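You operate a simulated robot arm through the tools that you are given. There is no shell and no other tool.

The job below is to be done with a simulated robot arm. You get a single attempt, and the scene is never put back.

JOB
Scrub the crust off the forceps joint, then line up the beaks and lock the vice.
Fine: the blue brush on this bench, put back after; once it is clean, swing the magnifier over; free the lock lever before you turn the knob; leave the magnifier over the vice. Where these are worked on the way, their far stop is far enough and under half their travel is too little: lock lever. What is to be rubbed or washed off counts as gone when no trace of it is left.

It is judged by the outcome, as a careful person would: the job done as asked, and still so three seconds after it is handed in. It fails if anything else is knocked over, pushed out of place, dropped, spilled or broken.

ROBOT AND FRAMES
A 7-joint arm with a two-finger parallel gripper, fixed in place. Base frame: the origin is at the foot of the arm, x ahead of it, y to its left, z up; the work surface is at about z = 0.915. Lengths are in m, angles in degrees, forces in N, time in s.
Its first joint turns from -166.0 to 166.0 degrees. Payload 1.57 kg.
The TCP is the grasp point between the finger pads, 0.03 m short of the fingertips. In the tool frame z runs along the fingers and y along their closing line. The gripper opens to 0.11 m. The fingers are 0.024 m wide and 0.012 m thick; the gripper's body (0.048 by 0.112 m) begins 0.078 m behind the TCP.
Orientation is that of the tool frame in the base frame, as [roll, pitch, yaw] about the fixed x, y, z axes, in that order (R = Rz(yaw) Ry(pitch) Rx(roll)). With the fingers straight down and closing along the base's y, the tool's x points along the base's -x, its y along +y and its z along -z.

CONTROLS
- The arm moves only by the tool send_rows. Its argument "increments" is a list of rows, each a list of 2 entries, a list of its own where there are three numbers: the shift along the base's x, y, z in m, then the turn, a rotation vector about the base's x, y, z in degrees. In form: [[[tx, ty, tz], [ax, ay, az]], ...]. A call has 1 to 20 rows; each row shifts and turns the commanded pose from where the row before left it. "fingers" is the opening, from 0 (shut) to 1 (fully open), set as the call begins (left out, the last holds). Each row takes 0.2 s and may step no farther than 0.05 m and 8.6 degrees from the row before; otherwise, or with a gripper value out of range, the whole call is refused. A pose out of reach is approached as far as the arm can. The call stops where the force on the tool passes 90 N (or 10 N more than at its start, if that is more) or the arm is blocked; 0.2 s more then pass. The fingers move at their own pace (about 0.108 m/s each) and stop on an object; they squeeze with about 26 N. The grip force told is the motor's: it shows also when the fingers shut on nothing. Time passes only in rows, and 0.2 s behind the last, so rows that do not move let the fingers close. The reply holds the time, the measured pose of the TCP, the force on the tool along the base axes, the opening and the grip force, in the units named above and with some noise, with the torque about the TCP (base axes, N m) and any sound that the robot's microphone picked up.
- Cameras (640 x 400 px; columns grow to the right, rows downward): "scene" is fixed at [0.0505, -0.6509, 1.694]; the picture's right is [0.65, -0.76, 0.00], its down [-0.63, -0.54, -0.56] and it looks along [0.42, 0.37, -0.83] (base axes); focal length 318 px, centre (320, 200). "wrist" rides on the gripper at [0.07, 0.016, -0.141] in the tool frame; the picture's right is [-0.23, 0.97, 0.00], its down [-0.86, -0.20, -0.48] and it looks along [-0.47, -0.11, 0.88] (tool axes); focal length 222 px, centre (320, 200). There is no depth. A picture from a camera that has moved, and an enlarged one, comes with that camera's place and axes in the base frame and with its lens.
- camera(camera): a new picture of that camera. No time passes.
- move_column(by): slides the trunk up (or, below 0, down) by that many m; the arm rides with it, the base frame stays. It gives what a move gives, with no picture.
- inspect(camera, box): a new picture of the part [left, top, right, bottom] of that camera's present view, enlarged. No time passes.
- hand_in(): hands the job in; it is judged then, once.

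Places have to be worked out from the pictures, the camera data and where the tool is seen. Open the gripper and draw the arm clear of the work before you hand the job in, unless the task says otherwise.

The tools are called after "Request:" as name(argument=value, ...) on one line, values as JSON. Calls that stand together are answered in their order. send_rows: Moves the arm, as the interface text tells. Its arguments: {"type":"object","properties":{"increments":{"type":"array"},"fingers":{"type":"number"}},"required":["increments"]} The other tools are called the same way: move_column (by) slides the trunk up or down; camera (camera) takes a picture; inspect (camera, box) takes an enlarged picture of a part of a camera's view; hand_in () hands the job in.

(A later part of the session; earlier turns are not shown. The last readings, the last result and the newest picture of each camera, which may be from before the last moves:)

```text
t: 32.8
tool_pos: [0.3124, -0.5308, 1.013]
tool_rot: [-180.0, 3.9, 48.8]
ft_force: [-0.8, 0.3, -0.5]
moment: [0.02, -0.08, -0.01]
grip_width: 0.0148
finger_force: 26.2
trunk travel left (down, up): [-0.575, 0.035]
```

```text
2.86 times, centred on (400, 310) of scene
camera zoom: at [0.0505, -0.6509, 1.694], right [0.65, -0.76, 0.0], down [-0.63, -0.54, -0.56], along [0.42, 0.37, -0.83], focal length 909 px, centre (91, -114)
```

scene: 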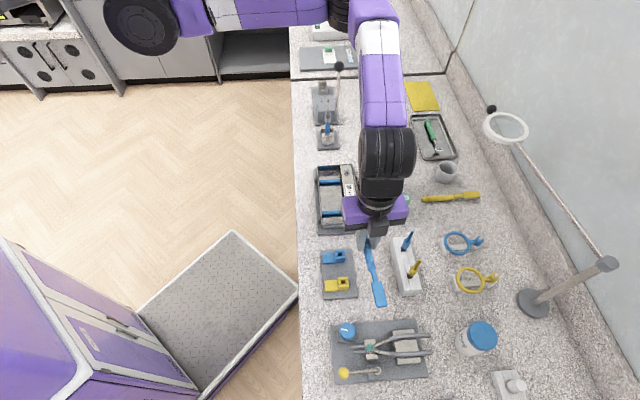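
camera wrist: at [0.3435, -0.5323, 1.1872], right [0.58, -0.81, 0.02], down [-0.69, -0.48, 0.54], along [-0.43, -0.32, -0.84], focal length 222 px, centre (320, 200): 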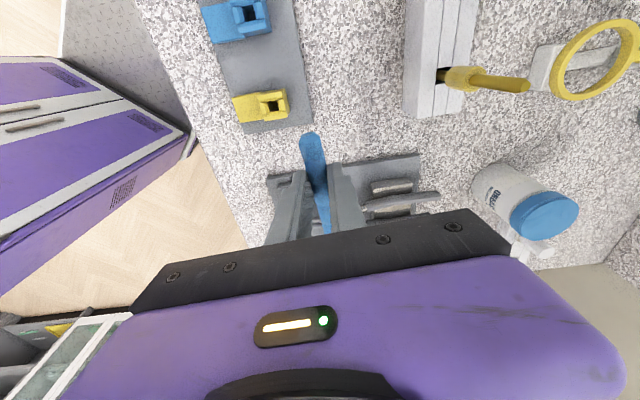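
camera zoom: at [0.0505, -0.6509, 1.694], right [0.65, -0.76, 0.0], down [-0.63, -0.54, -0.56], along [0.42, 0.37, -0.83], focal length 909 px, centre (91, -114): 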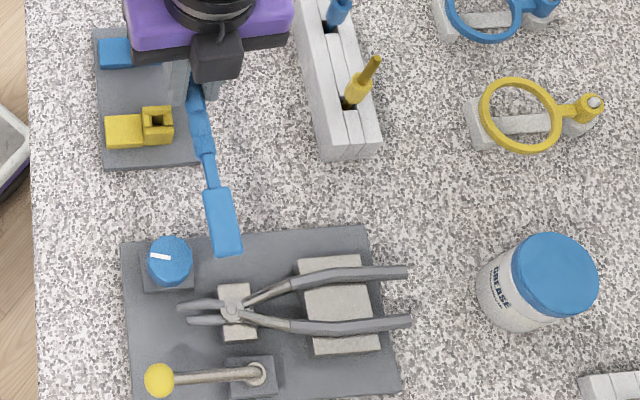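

The crust has come off. I'll enlarge the joint strongly to check for any trace left.

Request:
inspect(camera="scene", box=[357, 337, 381, 352])

Request:
camera(camera="wrist")

```text
16.00 times, centred on (369, 344) of scene
camera zoom: at [0.0505, -0.6509, 1.694], right [0.65, -0.76, 0.0], down [-0.63, -0.54, -0.56], along [0.42, 0.37, -0.83], focal length 5089 px, centre (-464, -2112)
```

zoom: 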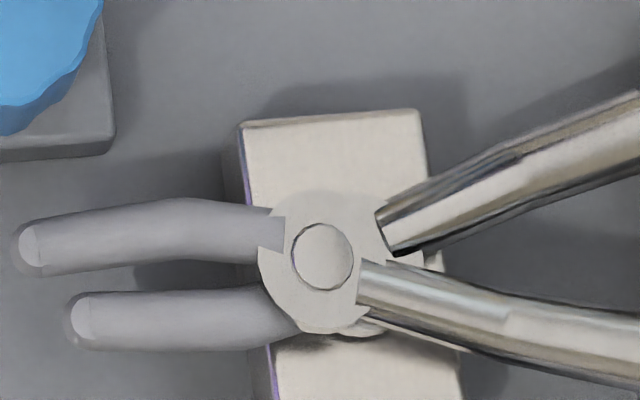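

```text
taken
camera wrist: at [0.3776, -0.4823, 1.1493], right [0.58, -0.81, 0.02], down [-0.69, -0.48, 0.54], along [-0.43, -0.32, -0.84], focal length 222 px, centre (320, 200)
```

wrist: 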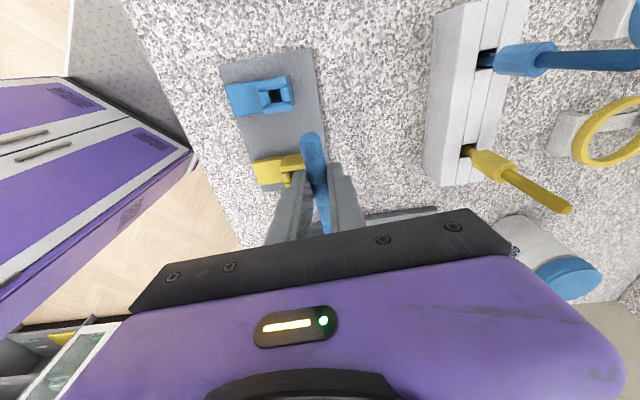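

The joint is clean metal, no trace left. I'm carrying the brush back to its place: up, rotate, then hover above the original spot.

Request:
send_rows(increments=[[[0, 0, 0.03], [0, 0, 0]], [[0, 0, 0.03], [0, 0, 0]], [[0, 0, 0.025], [0, 0, 0]], [[0.0234, -0.0015, -0.0018], [0, 0, 7.8]], [[0.0234, -0.0015, -0.0018], [0, 0, 7.8]], [[0.0234, -0.0015, -0.0018], [0, 0, 7.8]], [[0.0234, -0.0015, -0.0018], [0, 0, 7.8]], [[0.0234, -0.0015, -0.0018], [0, 0, 7.8]], [[0.0234, -0.0015, -0.0018], [0, 0, 7.8]], [[0.0234, -0.0015, -0.0018], [0, 0, 7.8]], [[0.0234, -0.0015, -0.0018], [0, 0, 7.8]], [[0.0234, -0.0015, -0.0018], [0, 0, 7.8]], [[0.0234, -0.0015, -0.0018], [0, 0, 7.8]], [[0.0234, -0.0015, -0.0018], [0, 0, 7.8]]])

Request:
camera(camera="wrist")

Request:
inspect(camera="scene", box=[390, 110, 510, 230])

```text
t: 35.8
tool_pos: [0.5673, -0.5497, 1.08]
tool_rot: [180.0, 3.8, 134.8]
ft_force: [0.0, 0.0, -0.6]
moment: [0.04, 0.01, -0.02]
grip_width: 0.0147
finger_force: 26.3
trunk travel left (down, up): [-0.575, 0.035]
```

```text
taken
camera wrist: at [0.5237, -0.4818, 1.2155], right [0.85, 0.52, 0.02], down [0.44, -0.72, 0.54], along [0.29, -0.45, -0.84], focal length 222 px, centre (320, 200)
```

wrist: 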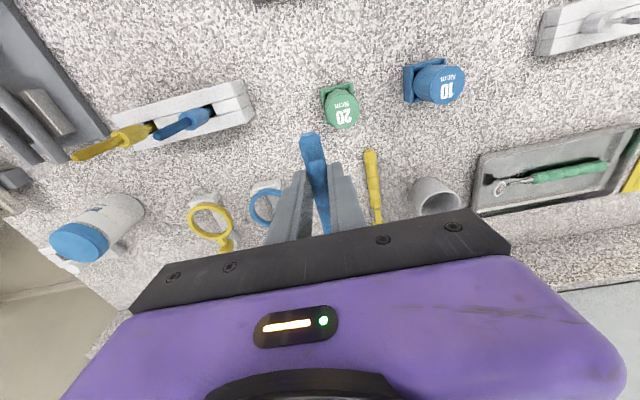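

```text
3.33 times, centred on (450, 170) of scene
camera zoom: at [0.0505, -0.6509, 1.694], right [0.65, -0.76, 0.0], down [-0.63, -0.54, -0.56], along [0.42, 0.37, -0.83], focal length 1060 px, centre (-113, 300)
```

zoom: 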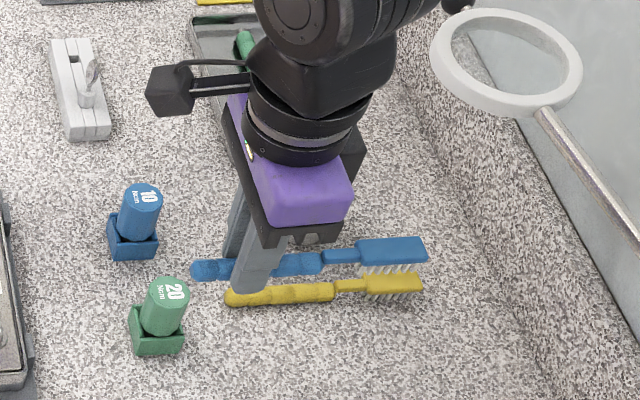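

The brush is still level in the grip. I'm moving out and down to hover just above its original spot.

Request:
send_rows(increments=[[[0.0113, -0.0106, -0.019], [0, 0, 0]], [[0.0113, -0.0106, -0.019], [0, 0, 0]], [[0.0113, -0.0106, -0.019], [0, 0, 0]], [[0.0113, -0.0106, -0.019], [0, 0, 0]], [[0.0113, -0.0106, -0.019], [0, 0, 0]], [[0, 0, -0.015], [0, 0, 0]], [[0, 0, -0.01], [0, 0, 0]]])

Request:
inspect(camera="scene", box=[415, 180, 495, 230])

Request:
inspect(camera="wrist", box=[220, 80, 420, 240])

```text
t: 37.4
tool_pos: [0.6246, -0.6021, 0.9591]
tool_rot: [-180.0, 4.0, 134.6]
ft_force: [-0.2, -0.3, 0.3]
moment: [0.02, 0.02, 0.0]
grip_width: 0.0148
finger_force: 26.1
trunk travel left (down, up): [-0.575, 0.035]
```

```text
8.00 times, centred on (455, 205) of scene
camera zoom: at [0.0505, -0.6509, 1.694], right [0.65, -0.76, 0.0], down [-0.63, -0.54, -0.56], along [0.42, 0.37, -0.83], focal length 2545 px, centre (-760, 160)
```

zoom: 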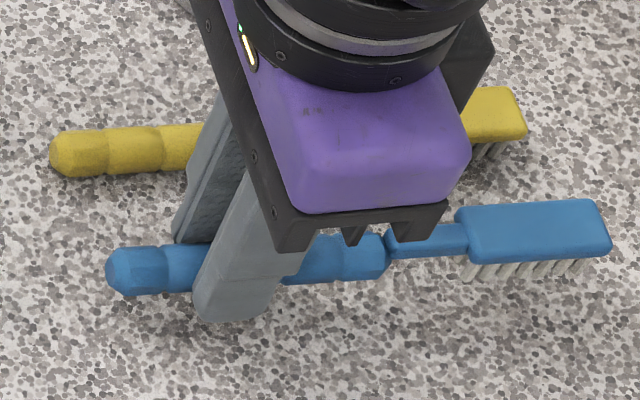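

```text
2.50 times, centred on (320, 160) of wrist
camera zoom: at [0.5813, -0.5351, 1.095], right [0.85, 0.52, 0.02], down [0.43, -0.72, 0.54], along [0.29, -0.45, -0.84], focal length 555 px, centre (320, 300)
```

zoom: 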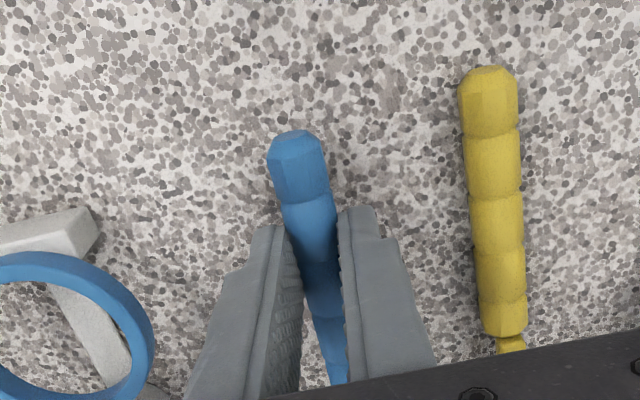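

The brush will land within about 2 mm of its original place. The head seems raised slightly in the grip (about 2.5°), so I'm levelling it as I lower.

Request:
send_rows(increments=[[[0, 0, -0.003], [1.77, 1.77, 0]], [[0, 0, -0.004], [0, 0, 0]], [[0, 0, -0.003], [0, 0, 0]], [[0, 0, -0.0015], [0, 0, 0]], [[0, 0, 0], [0, 0, 0]]])

Request:
inspect(camera="scene", box=[415, 180, 495, 230])

```text
t: 38.6
tool_pos: [0.6244, -0.6017, 0.9478]
tool_rot: [179.9, 1.4, 134.6]
ft_force: [-0.4, 0.6, 3.7]
moment: [-0.28, -0.27, 0.0]
grip_width: 0.0147
finger_force: 25.7
trunk travel left (down, up): [-0.575, 0.035]
```

```text
8.00 times, centred on (455, 205) of scene
camera zoom: at [0.0505, -0.6509, 1.694], right [0.65, -0.76, 0.0], down [-0.63, -0.54, -0.56], along [0.42, 0.37, -0.83], focal length 2545 px, centre (-760, 160)
```

zoom: 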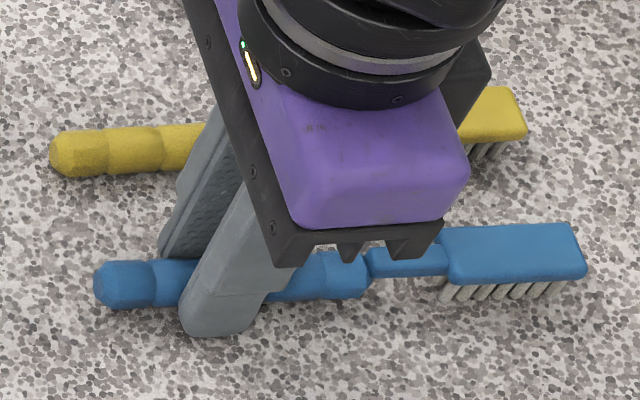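

The bristles rest on the bench (contact located at the head) and the brush matches its original picture position. I'm settling the last couple of millimetres and releasing slowly.

Request:
send_rows(increments=[[[0, 0, -0.0015], [0, 0, 0]], [[0, 0, 0], [0, 0, 0]]])

Request:
send_rows(increments=[[[0, 0, 0], [0, 0, 0]], [[0, 0, 0], [0, 0, 0]], [[0, 0, 0], [0, 0, 0]]], fingers=0.38)

Request:
inspect(camera="wrist", box=[220, 80, 420, 240])

```text
t: 39.2
tool_pos: [0.6262, -0.5998, 0.9472]
tool_rot: [-179.9, 1.4, 134.6]
ft_force: [-0.6, -0.7, 5.6]
moment: [-0.58, -0.55, -0.07]
grip_width: 0.0147
finger_force: 25.6
trunk travel left (down, up): [-0.575, 0.035]
```

```text
t: 40.0
tool_pos: [0.6251, -0.6017, 0.946]
tool_rot: [-179.8, 1.5, 134.5]
ft_force: [0.4, 0.3, -0.4]
moment: [0.01, 0.0, 0.02]
grip_width: 0.0417
finger_force: 0.0
trunk travel left (down, up): [-0.575, 0.035]
```

```text
2.50 times, centred on (320, 160) of wrist
camera zoom: at [0.5857, -0.5381, 1.0855], right [0.85, 0.52, 0.01], down [0.45, -0.74, 0.5], along [0.26, -0.42, -0.87], focal length 555 px, centre (320, 300)
```

zoom: 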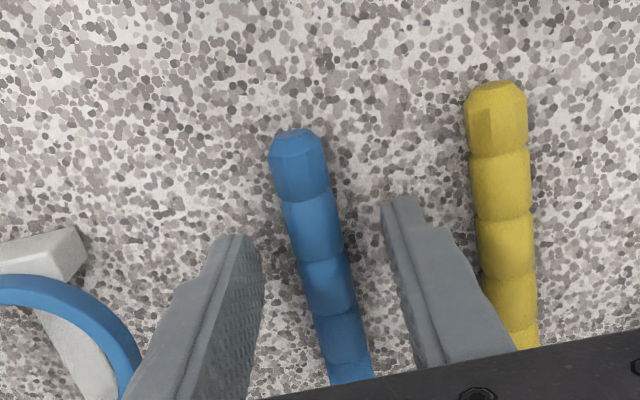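

The brush is released. I'm lifting straight up and backing away towards the base, then checking the brush and the magnifier.

Request:
send_rows(increments=[[[0, 0, 0.015], [0, 0, 0]], [[0, 0, 0.02], [0, 0, 0]], [[-0.02, 0.02, 0.02], [0, 0, 0]], [[-0.03, 0.03, 0.02], [0, 0, 0]], [[-0.03, 0.03, 0.02], [0, 0, 0]], [[-0.02, 0.02, 0.04], [0, 0, 0]], [[-0.02, 0.02, 0.04], [0, 0, 0]], [[0, 0, 0.045], [0, 0, 0]]])

Request:
camera(camera="scene")

Request:
camera(camera="wrist")

Request:
inspect(camera="scene", box=[415, 180, 495, 230])

```text
t: 41.8
tool_pos: [0.5036, -0.4835, 1.1676]
tool_rot: [180.0, 1.5, 134.6]
ft_force: [0.7, -0.2, -0.7]
moment: [0.04, 0.01, 0.02]
grip_width: 0.0418
finger_force: 0.1
trunk travel left (down, up): [-0.575, 0.035]
```

```text
taken
```

scene: 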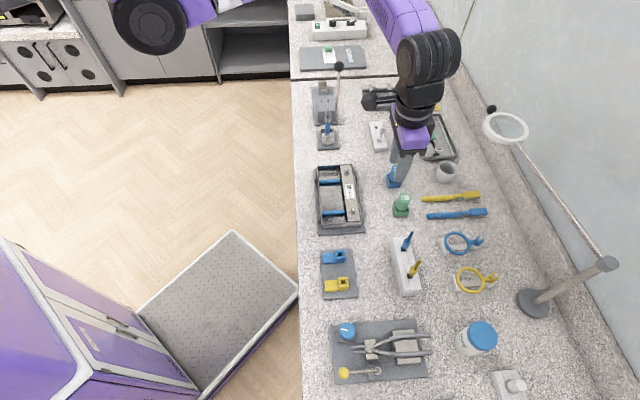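

```text
taken
camera wrist: at [0.4649, -0.42, 1.3072], right [0.85, 0.52, 0.01], down [0.45, -0.74, 0.5], along [0.26, -0.42, -0.87], focal length 222 px, centre (320, 200)
```

wrist: 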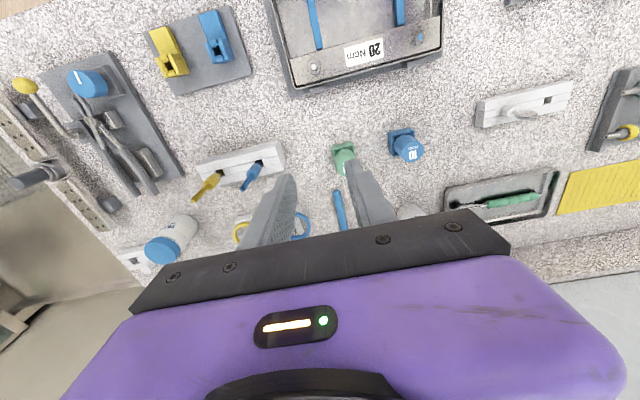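

```text
8.00 times, centred on (455, 205) of scene
camera zoom: at [0.0505, -0.6509, 1.694], right [0.65, -0.76, 0.0], down [-0.63, -0.54, -0.56], along [0.42, 0.37, -0.83], focal length 2545 px, centre (-760, 160)
```

zoom: 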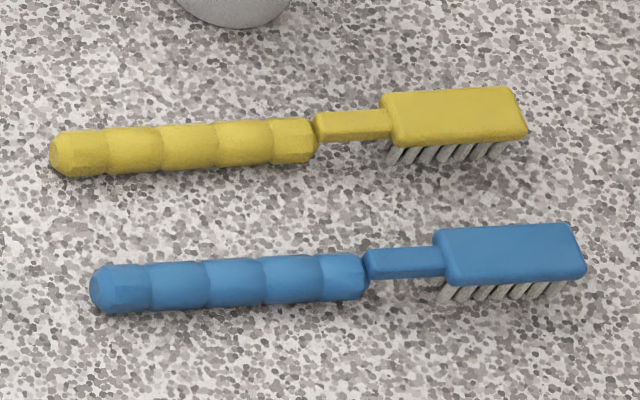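

The brush is back within a millimetre or two of where it lay. Now the magnifier: its rod runs from the post (0.555, -0.893) to the ring centred near (0.777, -0.617), at z of about 1.155. I'll close the fingers to use them as a peg, and first hover high with some tilt to see the rod in the wrist camera.

Request:
send_rows(increments=[[[0, 0, 0.04], [-2.42, -2.39, 0]], [[0.02, -0.018, 0.04], [-2.42, -2.39, 0]], [[0.032, -0.029, 0.02], [-2.42, -2.39, 0]], [[0.032, -0.029, 0.005], [-2.42, -2.39, 0]], [[0.032, -0.029, 0], [0, 0, 0]]], fingers=0)

Request:
camera(camera="wrist")

Request:
camera(camera="scene")

```text
t: 43.0
tool_pos: [0.621, -0.5886, 1.2726]
tool_rot: [-180.0, 15.1, 134.6]
ft_force: [0.0, -0.3, -0.5]
moment: [-0.03, 0.0, 0.0]
grip_width: 0.0
finger_force: 21.5
trunk travel left (down, up): [-0.575, 0.035]
```

```text
taken
camera wrist: at [0.561, -0.5028, 1.3898], right [0.85, 0.53, 0.06], down [0.35, -0.64, 0.68], along [0.4, -0.56, -0.73], focal length 222 px, centre (320, 200)
```

wrist: 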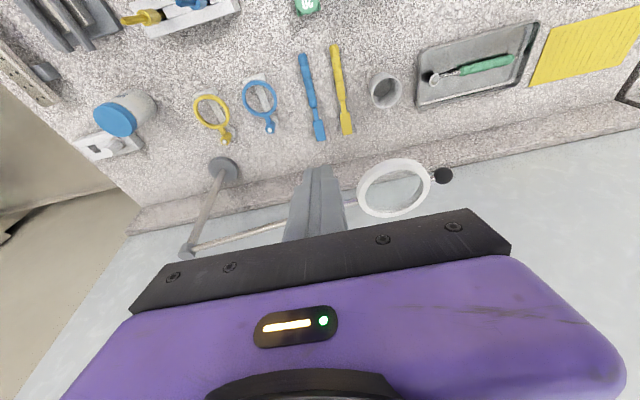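

```text
taken
```

scene: 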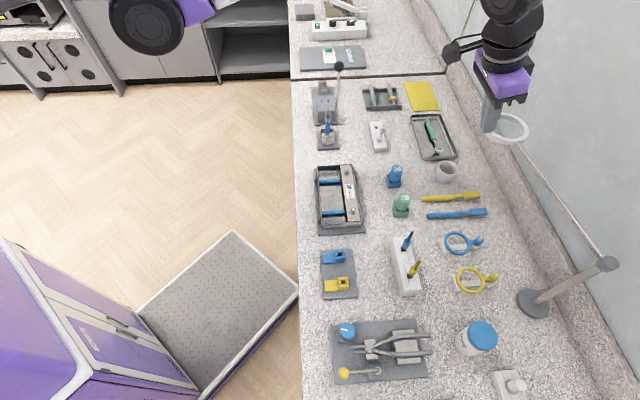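

The wrist view shows the ring, the black end knob, and the rod running to the post. I'll enlarge these to triangulate them.

Request:
inspect(camera="wrist", box=[340, 130, 470, 230])

Request:
inspect(camera="wrist", box=[165, 145, 295, 265])

```text
4.00 times, centred on (405, 180) of wrist
camera zoom: at [0.561, -0.5028, 1.3898], right [0.85, 0.53, 0.06], down [0.35, -0.64, 0.68], along [0.4, -0.56, -0.73], focal length 888 px, centre (-20, 280)
```

zoom: 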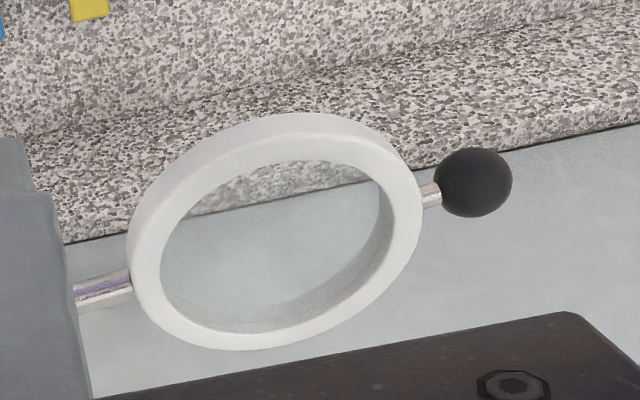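

```text
3.33 times, centred on (230, 205) of wrist
camera zoom: at [0.561, -0.5028, 1.3898], right [0.85, 0.53, 0.06], down [0.35, -0.64, 0.68], along [0.4, -0.56, -0.73], focal length 740 px, centre (620, 183)
```

zoom: 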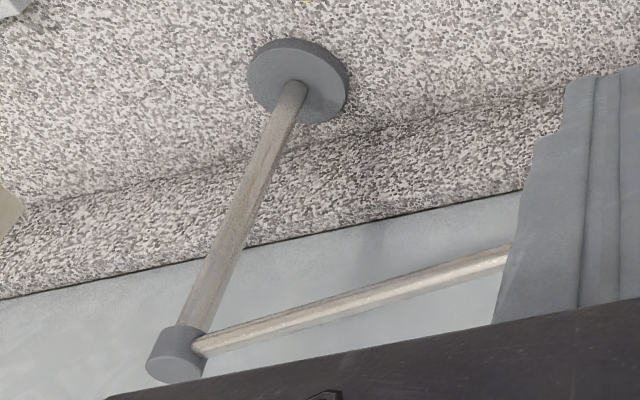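

Triangulation gives post (0.550, -0.888), ring centre (0.772, -0.615, 1.157), end ball (0.809, -0.561, 1.161) and rod z of about 1.16. I'm moving the closed fingers over the rod to its far side at safe height, then I'll check before lowering.

Request:
send_rows(increments=[[[0.02655, -0.0303, -0.005], [0, 0, 0]], [[0.02655, -0.0303, -0.005], [0, 0, 0]], [[0.02655, -0.0303, -0.005], [0, 0, 0]], [[0.02655, -0.0303, -0.005], [0, 0, 0]]])

Request:
camera(camera="wrist")

Request:
inspect(camera="scene", box=[440, 0, 640, 300])

```text
t: 44.0
tool_pos: [0.7094, -0.6716, 1.2432]
tool_rot: [180.0, 15.1, 134.4]
ft_force: [-0.1, -0.3, 0.2]
moment: [-0.01, 0.01, 0.01]
grip_width: 0.0
finger_force: 21.1
out of reach, approached as far as the arm can: row 3, 4
trunk travel left (down, up): [-0.575, 0.035]
```

```text
taken
camera wrist: at [0.6477, -0.5863, 1.361], right [0.85, 0.52, 0.06], down [0.35, -0.64, 0.68], along [0.4, -0.56, -0.73], focal length 222 px, centre (320, 200)
```

wrist: 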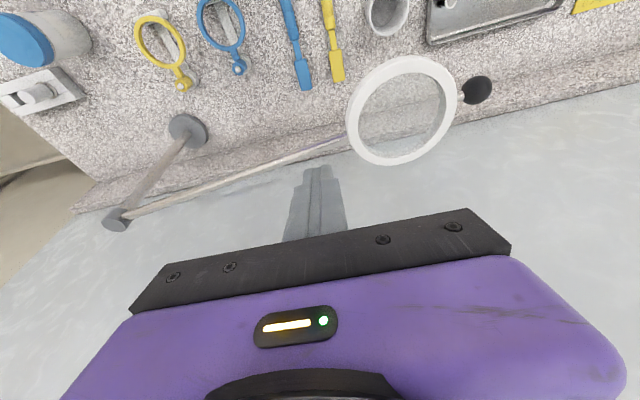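

```text
1.33 times, centred on (540, 150) of scene
camera zoom: at [0.0505, -0.6509, 1.694], right [0.65, -0.76, 0.0], down [-0.63, -0.54, -0.56], along [0.42, 0.37, -0.83], focal length 424 px, centre (27, 267)
```

zoom: 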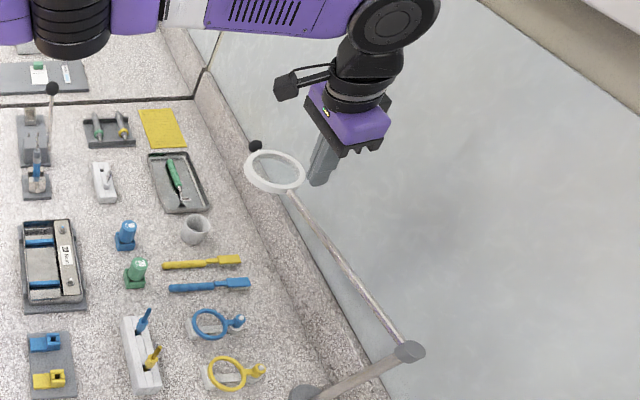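

The arm was at the end of its reach there with this tilt. I'll tilt the tool to about 25° in place, which brings the far side of the rod within reach.

Request:
send_rows(increments=[[[0, 0, 0], [-3.57, -3.5, 0]], [[0, 0, 0], [-3.57, -3.5, 0]], [[0, 0, 0], [0, 0, 0]]])

```text
t: 44.8
tool_pos: [0.7096, -0.6699, 1.2428]
tool_rot: [-179.9, 25.1, 134.6]
ft_force: [0.6, -0.6, 0.2]
moment: [-0.01, -0.02, -0.01]
grip_width: 0.0003
finger_force: 21.1
trunk travel left (down, up): [-0.575, 0.035]
```

Tilt is now 25°. I'm moving over to the far side of the rod at this height.

Request:
send_rows(increments=[[[0.009, -0.02, -0.003], [0, 0, 0]], [[0.009, -0.02, -0.003], [0, 0, 0]], [[0, 0, 0], [0, 0, 0]]])

Request:
camera(camera="wrist")

Request:
inspect(camera="scene", box=[470, 60, 630, 280])

```text
t: 45.6
tool_pos: [0.7245, -0.7057, 1.2371]
tool_rot: [-180.0, 25.0, 134.5]
ft_force: [-0.2, -0.6, 0.6]
moment: [-0.01, -0.04, 0.06]
grip_width: 0.0
finger_force: 21.3
out of reach, approached as far as the arm can: row 2
trunk travel left (down, up): [-0.575, 0.035]
```

```text
taken
camera wrist: at [0.6513, -0.6076, 1.3338], right [0.84, 0.54, 0.1], down [0.26, -0.55, 0.8], along [0.48, -0.64, -0.6], focal length 222 px, centre (320, 200)
```

wrist: 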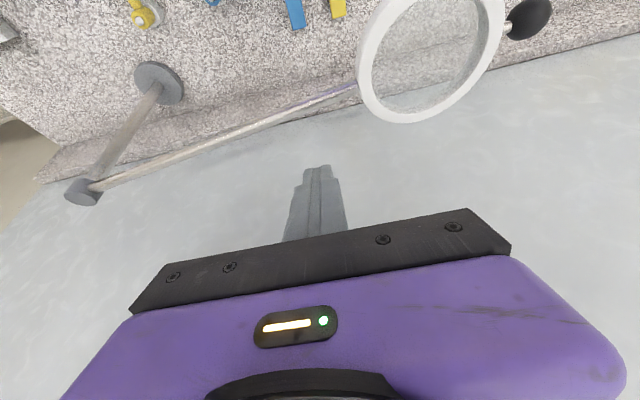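

```text
1.82 times, centred on (550, 170) of scene
camera zoom: at [0.0505, -0.6509, 1.694], right [0.65, -0.76, 0.0], down [-0.63, -0.54, -0.56], along [0.42, 0.37, -0.83], focal length 578 px, centre (-98, 254)
```

zoom: 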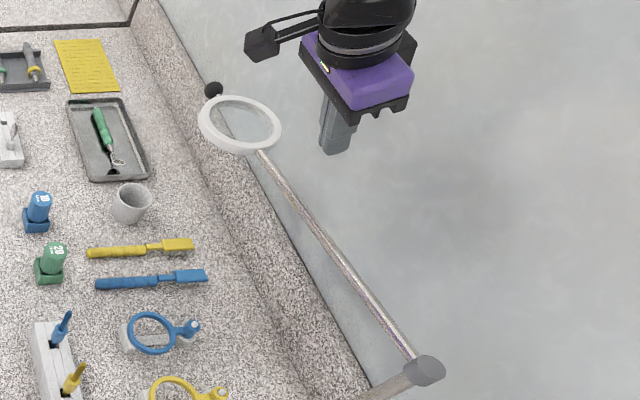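

The finger is beyond the rod (about 21 mm past its axis, 0.25 m from the post). I'm lowering straight down alongside the rod.

Request:
send_rows(increments=[[[0.0005, -0.0005, -0.018], [0, 0, 0]], [[0.0005, -0.0005, -0.018], [0, 0, 0]], [[0.0005, -0.0005, -0.016], [0, 0, 0]], [[0.0005, -0.0005, -0.013], [0, 0, 0]]])

Request:
camera(camera="wrist")

Request:
inspect(camera="scene", box=[470, 60, 630, 280])

```text
t: 46.6
tool_pos: [0.7281, -0.7073, 1.1697]
tool_rot: [180.0, 25.1, 134.6]
ft_force: [0.4, 1.1, 0.3]
moment: [-0.03, -0.02, 0.02]
grip_width: 0.0001
finger_force: 21.3
trunk travel left (down, up): [-0.575, 0.035]
```

```text
taken
camera wrist: at [0.6539, -0.6095, 1.2684], right [0.84, 0.54, 0.1], down [0.26, -0.55, 0.8], along [0.48, -0.64, -0.6], focal length 222 px, centre (320, 200)
```

wrist: 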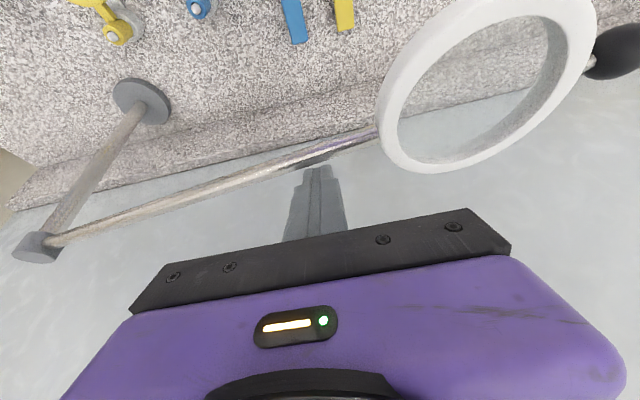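

```text
1.82 times, centred on (550, 170) of scene
camera zoom: at [0.0505, -0.6509, 1.694], right [0.65, -0.76, 0.0], down [-0.63, -0.54, -0.56], along [0.42, 0.37, -0.83], focal length 578 px, centre (-98, 254)
```

zoom: 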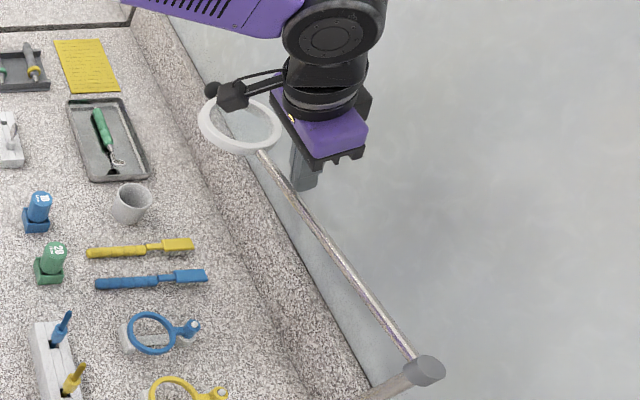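

The finger is behind the rod with about 27 mm of fingertip below it. I'm starting the swing with a short first piece of the arc to verify that the magnifier follows.

Request:
send_rows(increments=[[[-0.0145, 0.0133, 0], [0, 0, 0]], [[-0.0156, 0.0121, 0], [0, 0, 0]], [[-0.0164, 0.0108, 0], [0, 0, 0]], [[-0.0172, 0.0096, 0], [0, 0, 0]]])

Request:
camera(camera="scene")

Request:
camera(camera="wrist")

```text
t: 47.6
tool_pos: [0.6648, -0.6609, 1.1697]
tool_rot: [-179.9, 25.1, 134.7]
ft_force: [0.5, 0.2, -0.9]
moment: [0.01, 0.0, -0.02]
grip_width: 0.0
finger_force: 21.6
trunk travel left (down, up): [-0.575, 0.035]
```

```text
taken
```

scene: 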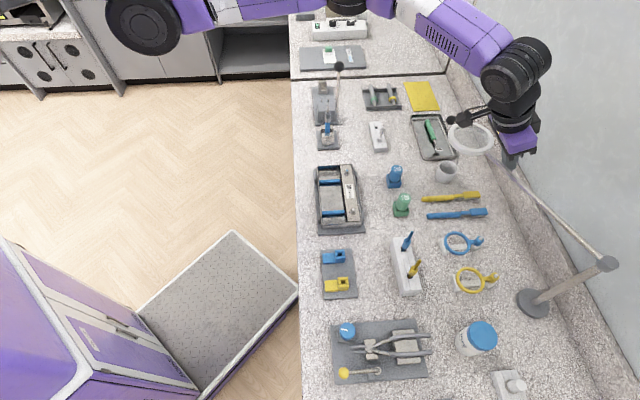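

```text
taken
camera wrist: at [0.5905, -0.5628, 1.2683], right [0.84, 0.54, 0.1], down [0.26, -0.55, 0.8], along [0.48, -0.64, -0.6], focal length 222 px, centre (320, 200)
```

wrist: 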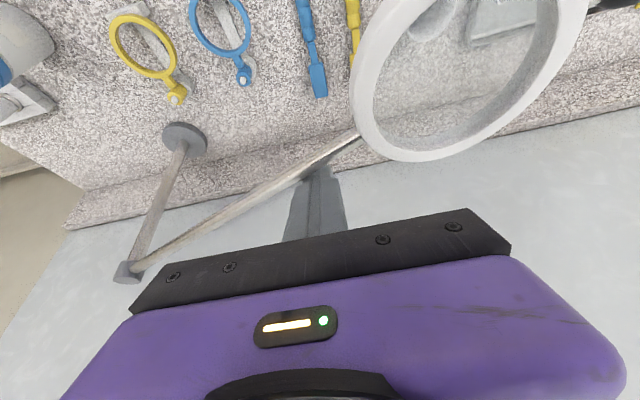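

The magnifier follows with almost no force. I'm continuing along the arc.

Request:
send_rows(increments=[[[-0.0179, 0.0082, 0], [0, 0, 0]], [[-0.0185, 0.0067, 0], [0, 0, 0]], [[-0.0189, 0.0053, 0], [0, 0, 0]], [[-0.0193, 0.0039, 0], [0, 0, 0]], [[-0.0196, 0.0023, 0], [0, 0, 0]], [[-0.0197, 0.0008, 0], [0, 0, 0]], [[-0.0196, -0.0007, 0], [0, 0, 0]], [[-0.0196, -0.0023, 0], [0, 0, 0]], [[-0.0193, -0.0037, 0], [0, 0, 0]]])

Request:
camera(camera="scene")

Request:
camera(camera="wrist")

```text
t: 49.6
tool_pos: [0.4913, -0.6403, 1.1712]
tool_rot: [-180.0, 25.1, 134.6]
ft_force: [0.2, -0.2, -0.5]
moment: [-0.02, 0.01, -0.01]
grip_width: 0.0
finger_force: 21.8
trunk travel left (down, up): [-0.575, 0.035]
```

```text
taken
```

scene: 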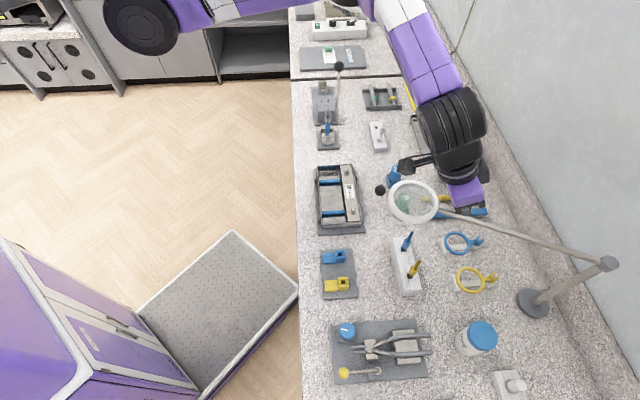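

```text
taken
camera wrist: at [0.4175, -0.5421, 1.2686], right [0.84, 0.54, 0.1], down [0.26, -0.55, 0.8], along [0.48, -0.64, -0.6], focal length 222 px, centre (320, 200)
```

wrist: 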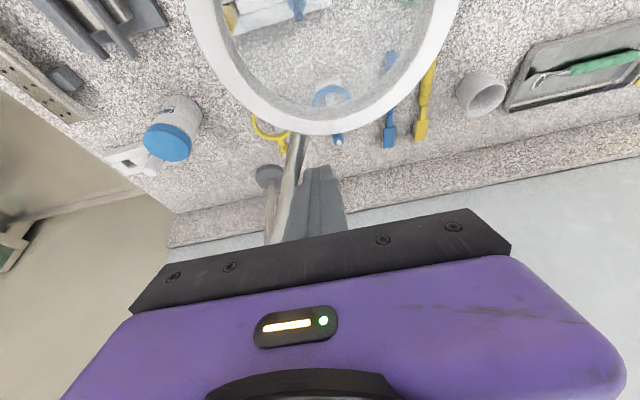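

The rod is captured and the lens is now mid-swing, all clear. I'm continuing toward the vice.

Request:
send_rows(increments=[[[-0.019, -0.0053, 0], [0, 0, 0]], [[-0.0185, -0.0067, 0], [0, 0, 0]], [[-0.0179, -0.0081, 0], [0, 0, 0]], [[-0.0173, -0.0095, 0], [0, 0, 0]], [[-0.0164, -0.0108, 0], [0, 0, 0]], [[-0.0156, -0.0121, 0], [0, 0, 0]]])

Request:
camera(camera="scene")

Request:
camera(camera="wrist")

```text
t: 51.0
tool_pos: [0.3882, -0.6937, 1.1716]
tool_rot: [-179.9, 25.1, 134.6]
ft_force: [0.2, -0.7, -1.2]
moment: [-0.01, -0.03, -0.01]
grip_width: 0.0
finger_force: 21.3
trunk travel left (down, up): [-0.575, 0.035]
```

```text
taken
```

scene: 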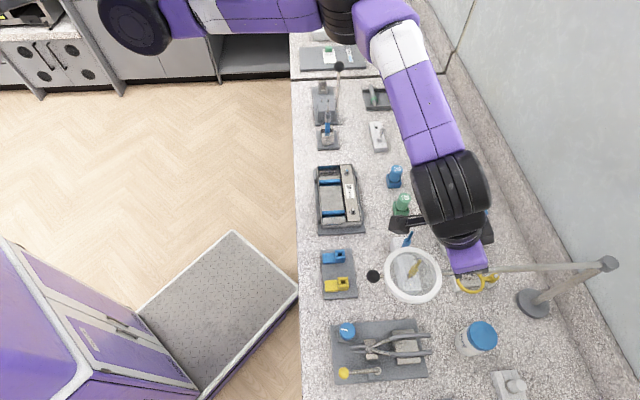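

```text
taken
camera wrist: at [0.3132, -0.595, 1.2691], right [0.84, 0.54, 0.1], down [0.26, -0.55, 0.8], along [0.48, -0.64, -0.6], focal length 222 px, centre (320, 200)
```

wrist: 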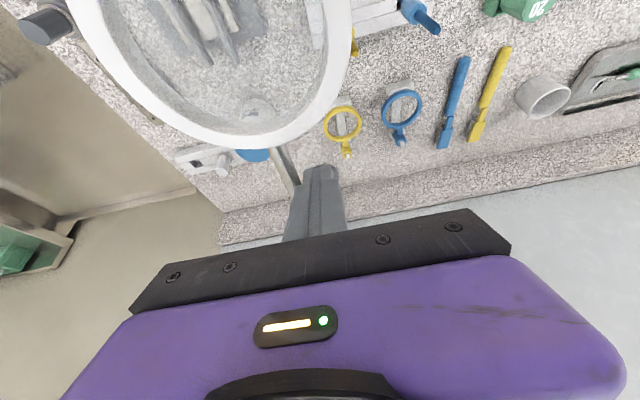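

Lens centre is now near (0.309, -0.641), with the rod at about 134° around the post. The vice lies at about 146°, so I'm pushing about 11.5° more, gently.

Request:
send_rows(increments=[[[-0.0095, -0.0083, 0], [0, 0, 0]], [[-0.009, -0.0089, 0], [0, 0, 0]], [[-0.0087, -0.0092, 0], [0, 0, 0]], [[-0.0081, -0.0097, 0], [0, 0, 0]], [[0, 0, 0], [0, 0, 0]]])

Request:
camera(camera="scene")

Request:
camera(camera="wrist")

```text
t: 52.2
tool_pos: [0.352, -0.7304, 1.1709]
tool_rot: [180.0, 25.1, 134.5]
ft_force: [0.2, 0.6, 0.6]
moment: [0.02, -0.02, 0.0]
grip_width: 0.0
finger_force: 21.5
trunk travel left (down, up): [-0.575, 0.035]
```

```text
taken
```

scene: 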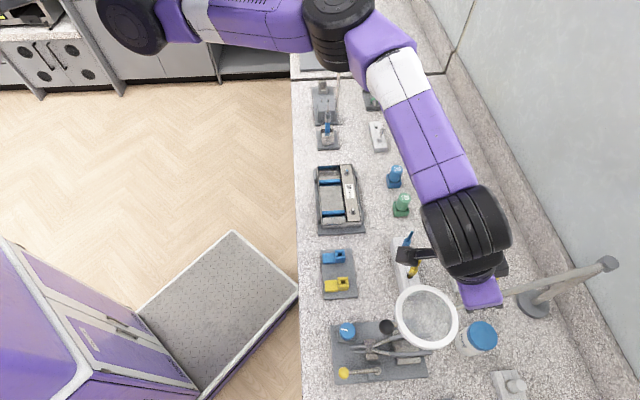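

```text
taken
camera wrist: at [0.2776, -0.6312, 1.2691], right [0.84, 0.54, 0.1], down [0.26, -0.55, 0.8], along [0.48, -0.64, -0.6], focal length 222 px, centre (320, 200)
```

wrist: 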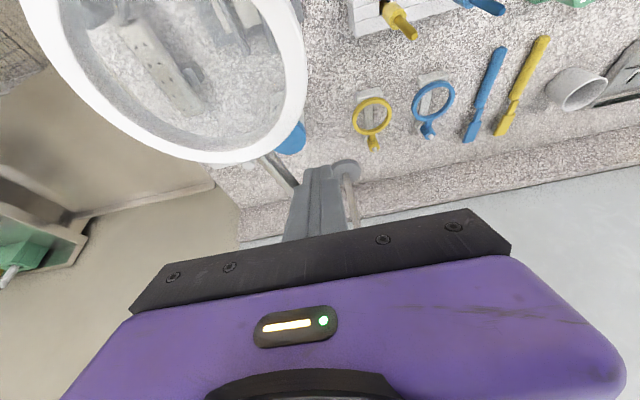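

The lens is now centred near (0.265, -0.696), over the vice at 146° about its post, with the end ball right above the joint. I'm backing the finger off the rod sideways, then up and toward the base.

Request:
send_rows(increments=[[[0.006, 0.008, 0], [0, 0, 0]], [[0.011, 0.017, 0], [0, 0, 0]], [[0.015, 0.025, 0.02], [0, 0, 0]], [[0.01, 0.03, 0.035], [0, 0, 0]], [[0, 0.03, 0.035], [0, 0, 0]], [[-0.01, 0.04, 0.02], [0, 0, 0]]])

Request:
camera(camera="scene")

Request:
inspect(camera="scene", box=[320, 280, 480, 390])

```text
t: 53.6
tool_pos: [0.3828, -0.5802, 1.2804]
tool_rot: [-179.9, 25.1, 134.5]
ft_force: [0.2, -0.1, 0.9]
moment: [0.03, 0.02, 0.0]
grip_width: 0.0
finger_force: 21.4
trunk travel left (down, up): [-0.575, 0.035]
```

```text
taken
```

scene: 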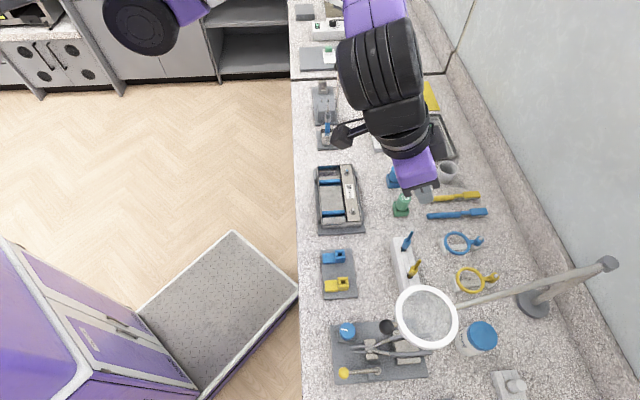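

```text
3.64 times, centred on (400, 335) of scene
camera zoom: at [0.0505, -0.6509, 1.694], right [0.65, -0.76, 0.0], down [-0.63, -0.54, -0.56], along [0.42, 0.37, -0.83], focal length 1157 px, centre (29, -291)
```

zoom: 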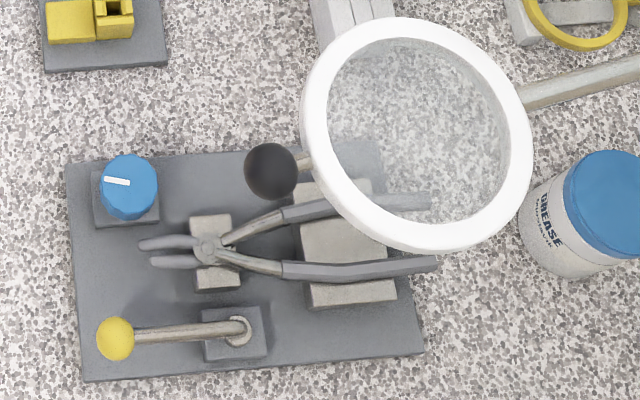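

The magnifier stays put over the vice. Next is the lock lever (ball about (0.134, -0.641), pivot about (0.185, -0.691)). I'll approach with closed fingers leaning away from the magnifier, aiming for the inner side of the lever ball.

Request:
send_rows(increments=[[[-0.0372, -0.005, -0.0133], [0, 0, 0]], [[-0.0372, -0.005, -0.0133], [0, 0, 0]], [[-0.0372, -0.005, -0.0133], [0, 0, 0]], [[-0.0372, -0.005, -0.0133], [0, 0, 0]], [[-0.0372, -0.005, -0.0133], [0, 0, 0]], [[-0.0372, -0.005, -0.0133], [0, 0, 0]]])

Request:
camera(camera="wrist")

Request:
camera(camera="scene")

```text
t: 55.0
tool_pos: [0.1605, -0.6092, 1.2036]
tool_rot: [-179.8, 25.2, 134.6]
ft_force: [-0.2, 0.4, -0.1]
moment: [-0.01, 0.01, -0.01]
grip_width: 0.0
finger_force: 21.4
trunk travel left (down, up): [-0.575, 0.035]
```

```text
taken
camera wrist: at [0.0865, -0.5096, 1.3014], right [0.84, 0.54, 0.1], down [0.26, -0.55, 0.8], along [0.48, -0.64, -0.6], focal length 222 px, centre (320, 200)
```

wrist: 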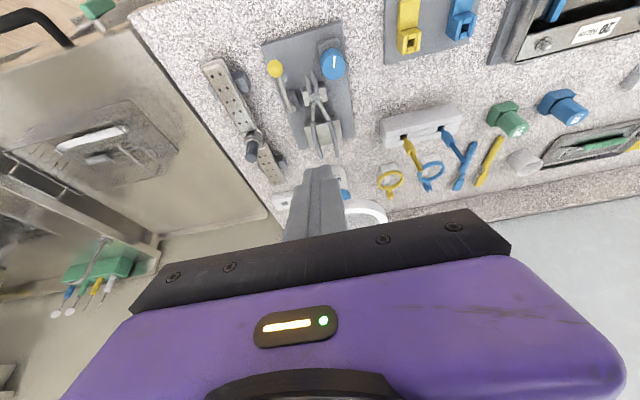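

```text
taken
```

scene: 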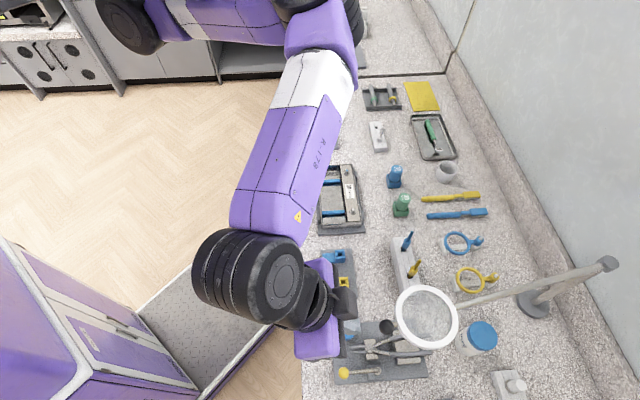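

The wrist camera now has a clear view of the whole vice below. I'll enlarge to refine the lever, knob and beak positions.

Request:
inspect(camera="wrist", box=[250, 20, 370, 170])

Request:
inspect(camera="wrist", box=[262, 40, 342, 110])

```text
2.67 times, centred on (310, 95) of wrist
camera zoom: at [0.0865, -0.5096, 1.3014], right [0.84, 0.54, 0.1], down [0.26, -0.55, 0.8], along [0.48, -0.64, -0.6], focal length 592 px, centre (347, 480)
```

zoom: 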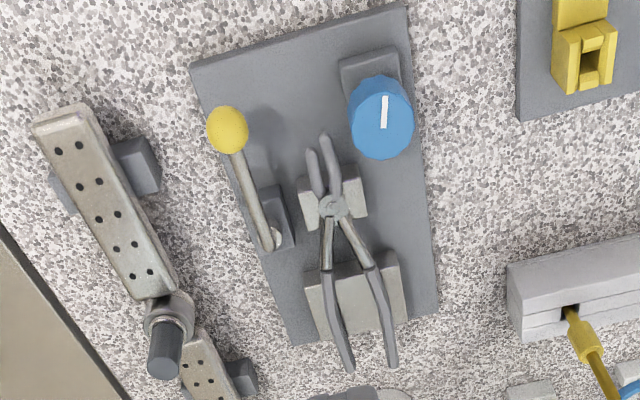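

```text
5.71 times, centred on (302, 75) of wrist
camera zoom: at [0.0865, -0.5096, 1.3014], right [0.84, 0.54, 0.1], down [0.26, -0.55, 0.8], along [0.48, -0.64, -0.6], focal length 1269 px, centre (423, 914)
```

zoom: 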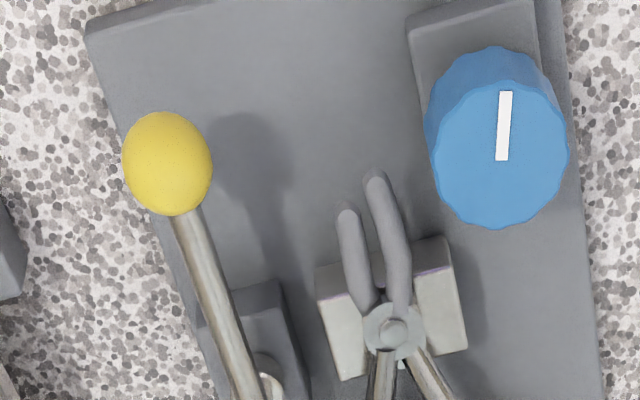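

Positions confirmed; there's also a perforated bar outside the vice plate to keep in mind. I'm descending to just above the lever's inner side.

Request:
send_rows(increments=[[[-0.00325, -0.002, -0.0434], [0, 0, 0]], [[-0.00325, -0.002, -0.0434], [0, 0, 0]], [[-0.00325, -0.002, -0.0434], [0, 0, 0]], [[-0.00325, -0.002, -0.0434], [0, 0, 0]]])

Request:
camera(camera="wrist")

Request:
inspect(camera="scene", box=[300, 290, 460, 400])

```text
t: 56.0
tool_pos: [0.1467, -0.6178, 1.026]
tool_rot: [-180.0, 25.2, 134.6]
ft_force: [-0.3, 0.9, -0.4]
moment: [0.0, 0.04, -0.01]
grip_width: 0.0
finger_force: 21.4
trunk travel left (down, up): [-0.575, 0.035]
```

```text
taken
camera wrist: at [0.073, -0.5187, 1.1242], right [0.84, 0.54, 0.1], down [0.26, -0.55, 0.8], along [0.48, -0.64, -0.6], focal length 222 px, centre (320, 200)
```

wrist: 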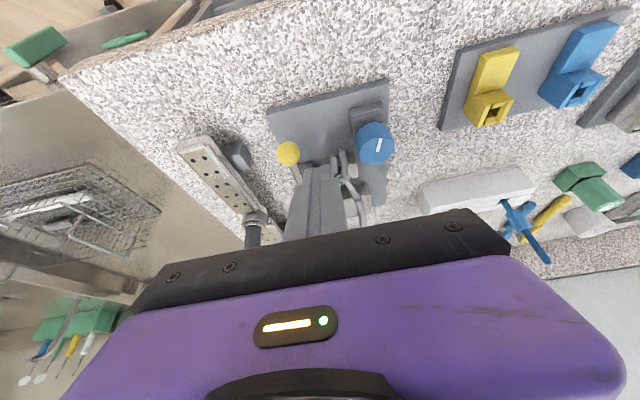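

```text
3.64 times, centred on (380, 345) of scene
camera zoom: at [0.0505, -0.6509, 1.694], right [0.65, -0.76, 0.0], down [-0.63, -0.54, -0.56], along [0.42, 0.37, -0.83], focal length 1157 px, centre (102, -327)
```

zoom: 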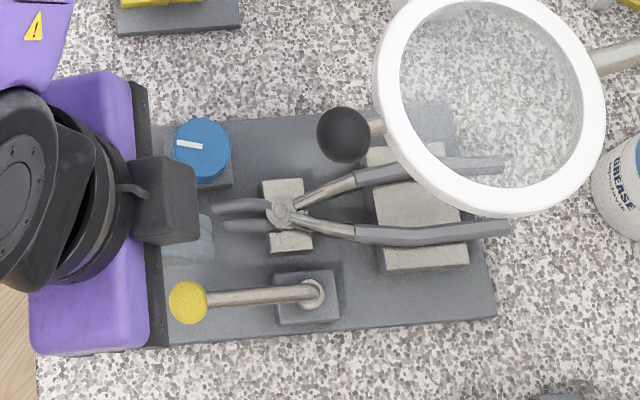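

The fingertips are between the lever ball and the beaks as planned. I'm lowering the last 5 cm gently.

Request:
send_rows(increments=[[[0, 0, -0.015], [0, 0, 0]], [[0, 0, -0.015], [0, 0, 0]], [[0, 0, -0.012], [0, 0, 0]], [[0, 0, -0.01], [0, 0, 0]]])

Request:
inspect(camera="wrist", box=[220, 90, 420, 240])

Request:
inspect(camera="scene", box=[320, 310, 432, 400])

```text
t: 57.0
tool_pos: [0.145, -0.6181, 0.9753]
tool_rot: [-180.0, 25.2, 134.6]
ft_force: [-0.3, 0.3, 0.0]
moment: [0.02, -0.02, -0.03]
grip_width: 0.0
finger_force: 21.3
trunk travel left (down, up): [-0.575, 0.035]
```

```text
2.67 times, centred on (320, 165) of wrist
camera zoom: at [0.0719, -0.5198, 1.0728], right [0.84, 0.54, 0.1], down [0.26, -0.55, 0.8], along [0.48, -0.64, -0.6], focal length 592 px, centre (320, 293)
```

zoom: 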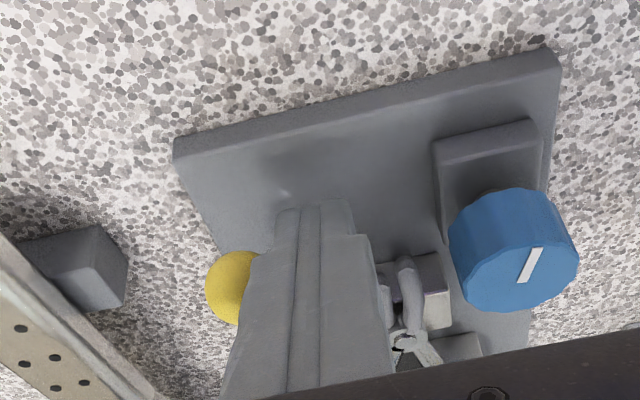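

```text
4.44 times, centred on (376, 355) of scene
camera zoom: at [0.0505, -0.6509, 1.694], right [0.65, -0.76, 0.0], down [-0.63, -0.54, -0.56], along [0.42, 0.37, -0.83], focal length 1414 px, centre (71, -489)
```

zoom: 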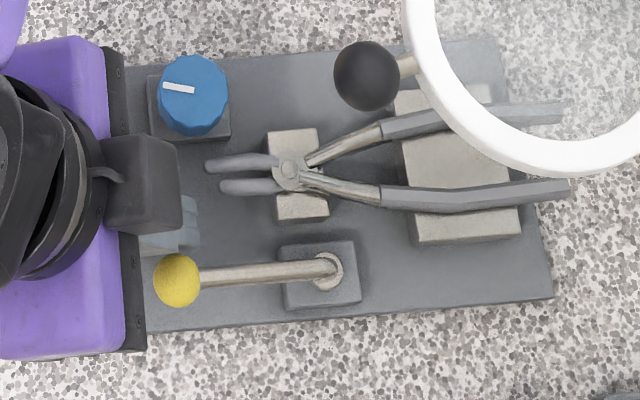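

The peg is beside the ball's inner face. I'm pushing outward along the lever's arc in small steps, watching force.

Request:
send_rows(increments=[[[-0.006, -0.0035, 0], [0, 0, 0]], [[-0.0057, -0.0039, 0], [0, 0, 2.5]], [[-0.0053, -0.0044, 0], [0, 0, 2.5]]])

Request:
inspect(camera="scene", box=[320, 310, 432, 400])

```text
t: 57.8
tool_pos: [0.1301, -0.6307, 0.9759]
tool_rot: [-180.0, 24.9, 139.7]
ft_force: [1.3, -0.1, 0.2]
moment: [0.0, 0.0, 0.02]
grip_width: 0.0
finger_force: 21.3
trunk travel left (down, up): [-0.575, 0.035]
```

```text
4.44 times, centred on (376, 355) of scene
camera zoom: at [0.0505, -0.6509, 1.694], right [0.65, -0.76, 0.0], down [-0.63, -0.54, -0.56], along [0.42, 0.37, -0.83], focal length 1414 px, centre (71, -489)
```

zoom: 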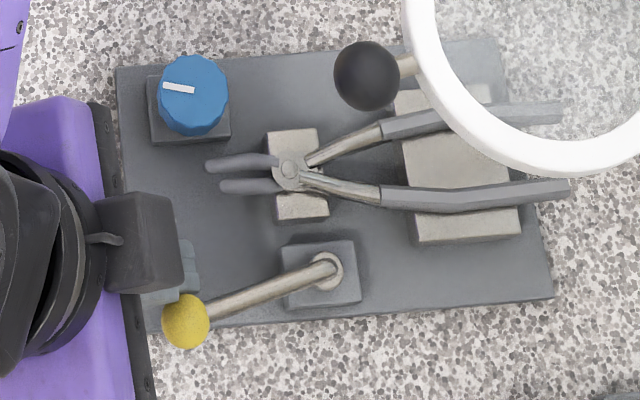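

The lever is turning outward with very little force. I'm continuing along its arc.

Request:
send_rows(increments=[[[-0.0049, -0.0049, 0], [0, 0, 2.5]], [[-0.0044, -0.0053, 0], [0, 0, 2.5]], [[-0.004, -0.0057, 0], [0, 0, 2.5]], [[-0.0035, -0.0059, 0], [0, 0, 2.5]], [[-0.003, -0.0063, 0], [0, 0, 2.5]], [[-0.0023, -0.0065, 0], [0, 0, 2.5]]])

Request:
inspect(camera="scene", box=[320, 310, 432, 400])

Request:
camera(camera="wrist")

```text
t: 59.2
tool_pos: [0.1094, -0.6651, 0.9765]
tool_rot: [-179.9, 25.1, 154.7]
ft_force: [0.3, -0.4, 1.3]
moment: [-0.01, 0.02, -0.03]
grip_width: 0.0
finger_force: 21.3
trunk travel left (down, up): [-0.575, 0.035]
```

```text
4.44 times, centred on (376, 355) of scene
camera zoom: at [0.0505, -0.6509, 1.694], right [0.65, -0.76, 0.0], down [-0.63, -0.54, -0.56], along [0.42, 0.37, -0.83], focal length 1414 px, centre (71, -489)
```

zoom: 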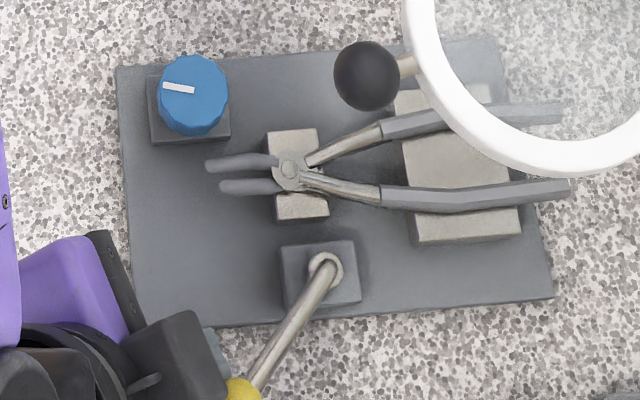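

```text
taken
camera wrist: at [0.0044, -0.5974, 1.0738], right [0.6, 0.79, 0.1], down [0.43, -0.43, 0.8], along [0.67, -0.44, -0.6], focal length 222 px, centre (320, 200)
```

wrist: 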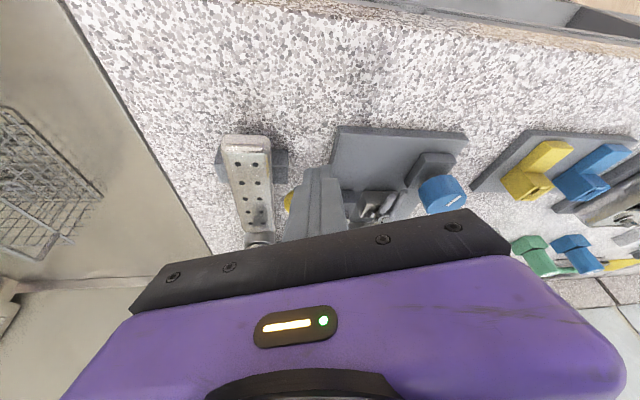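

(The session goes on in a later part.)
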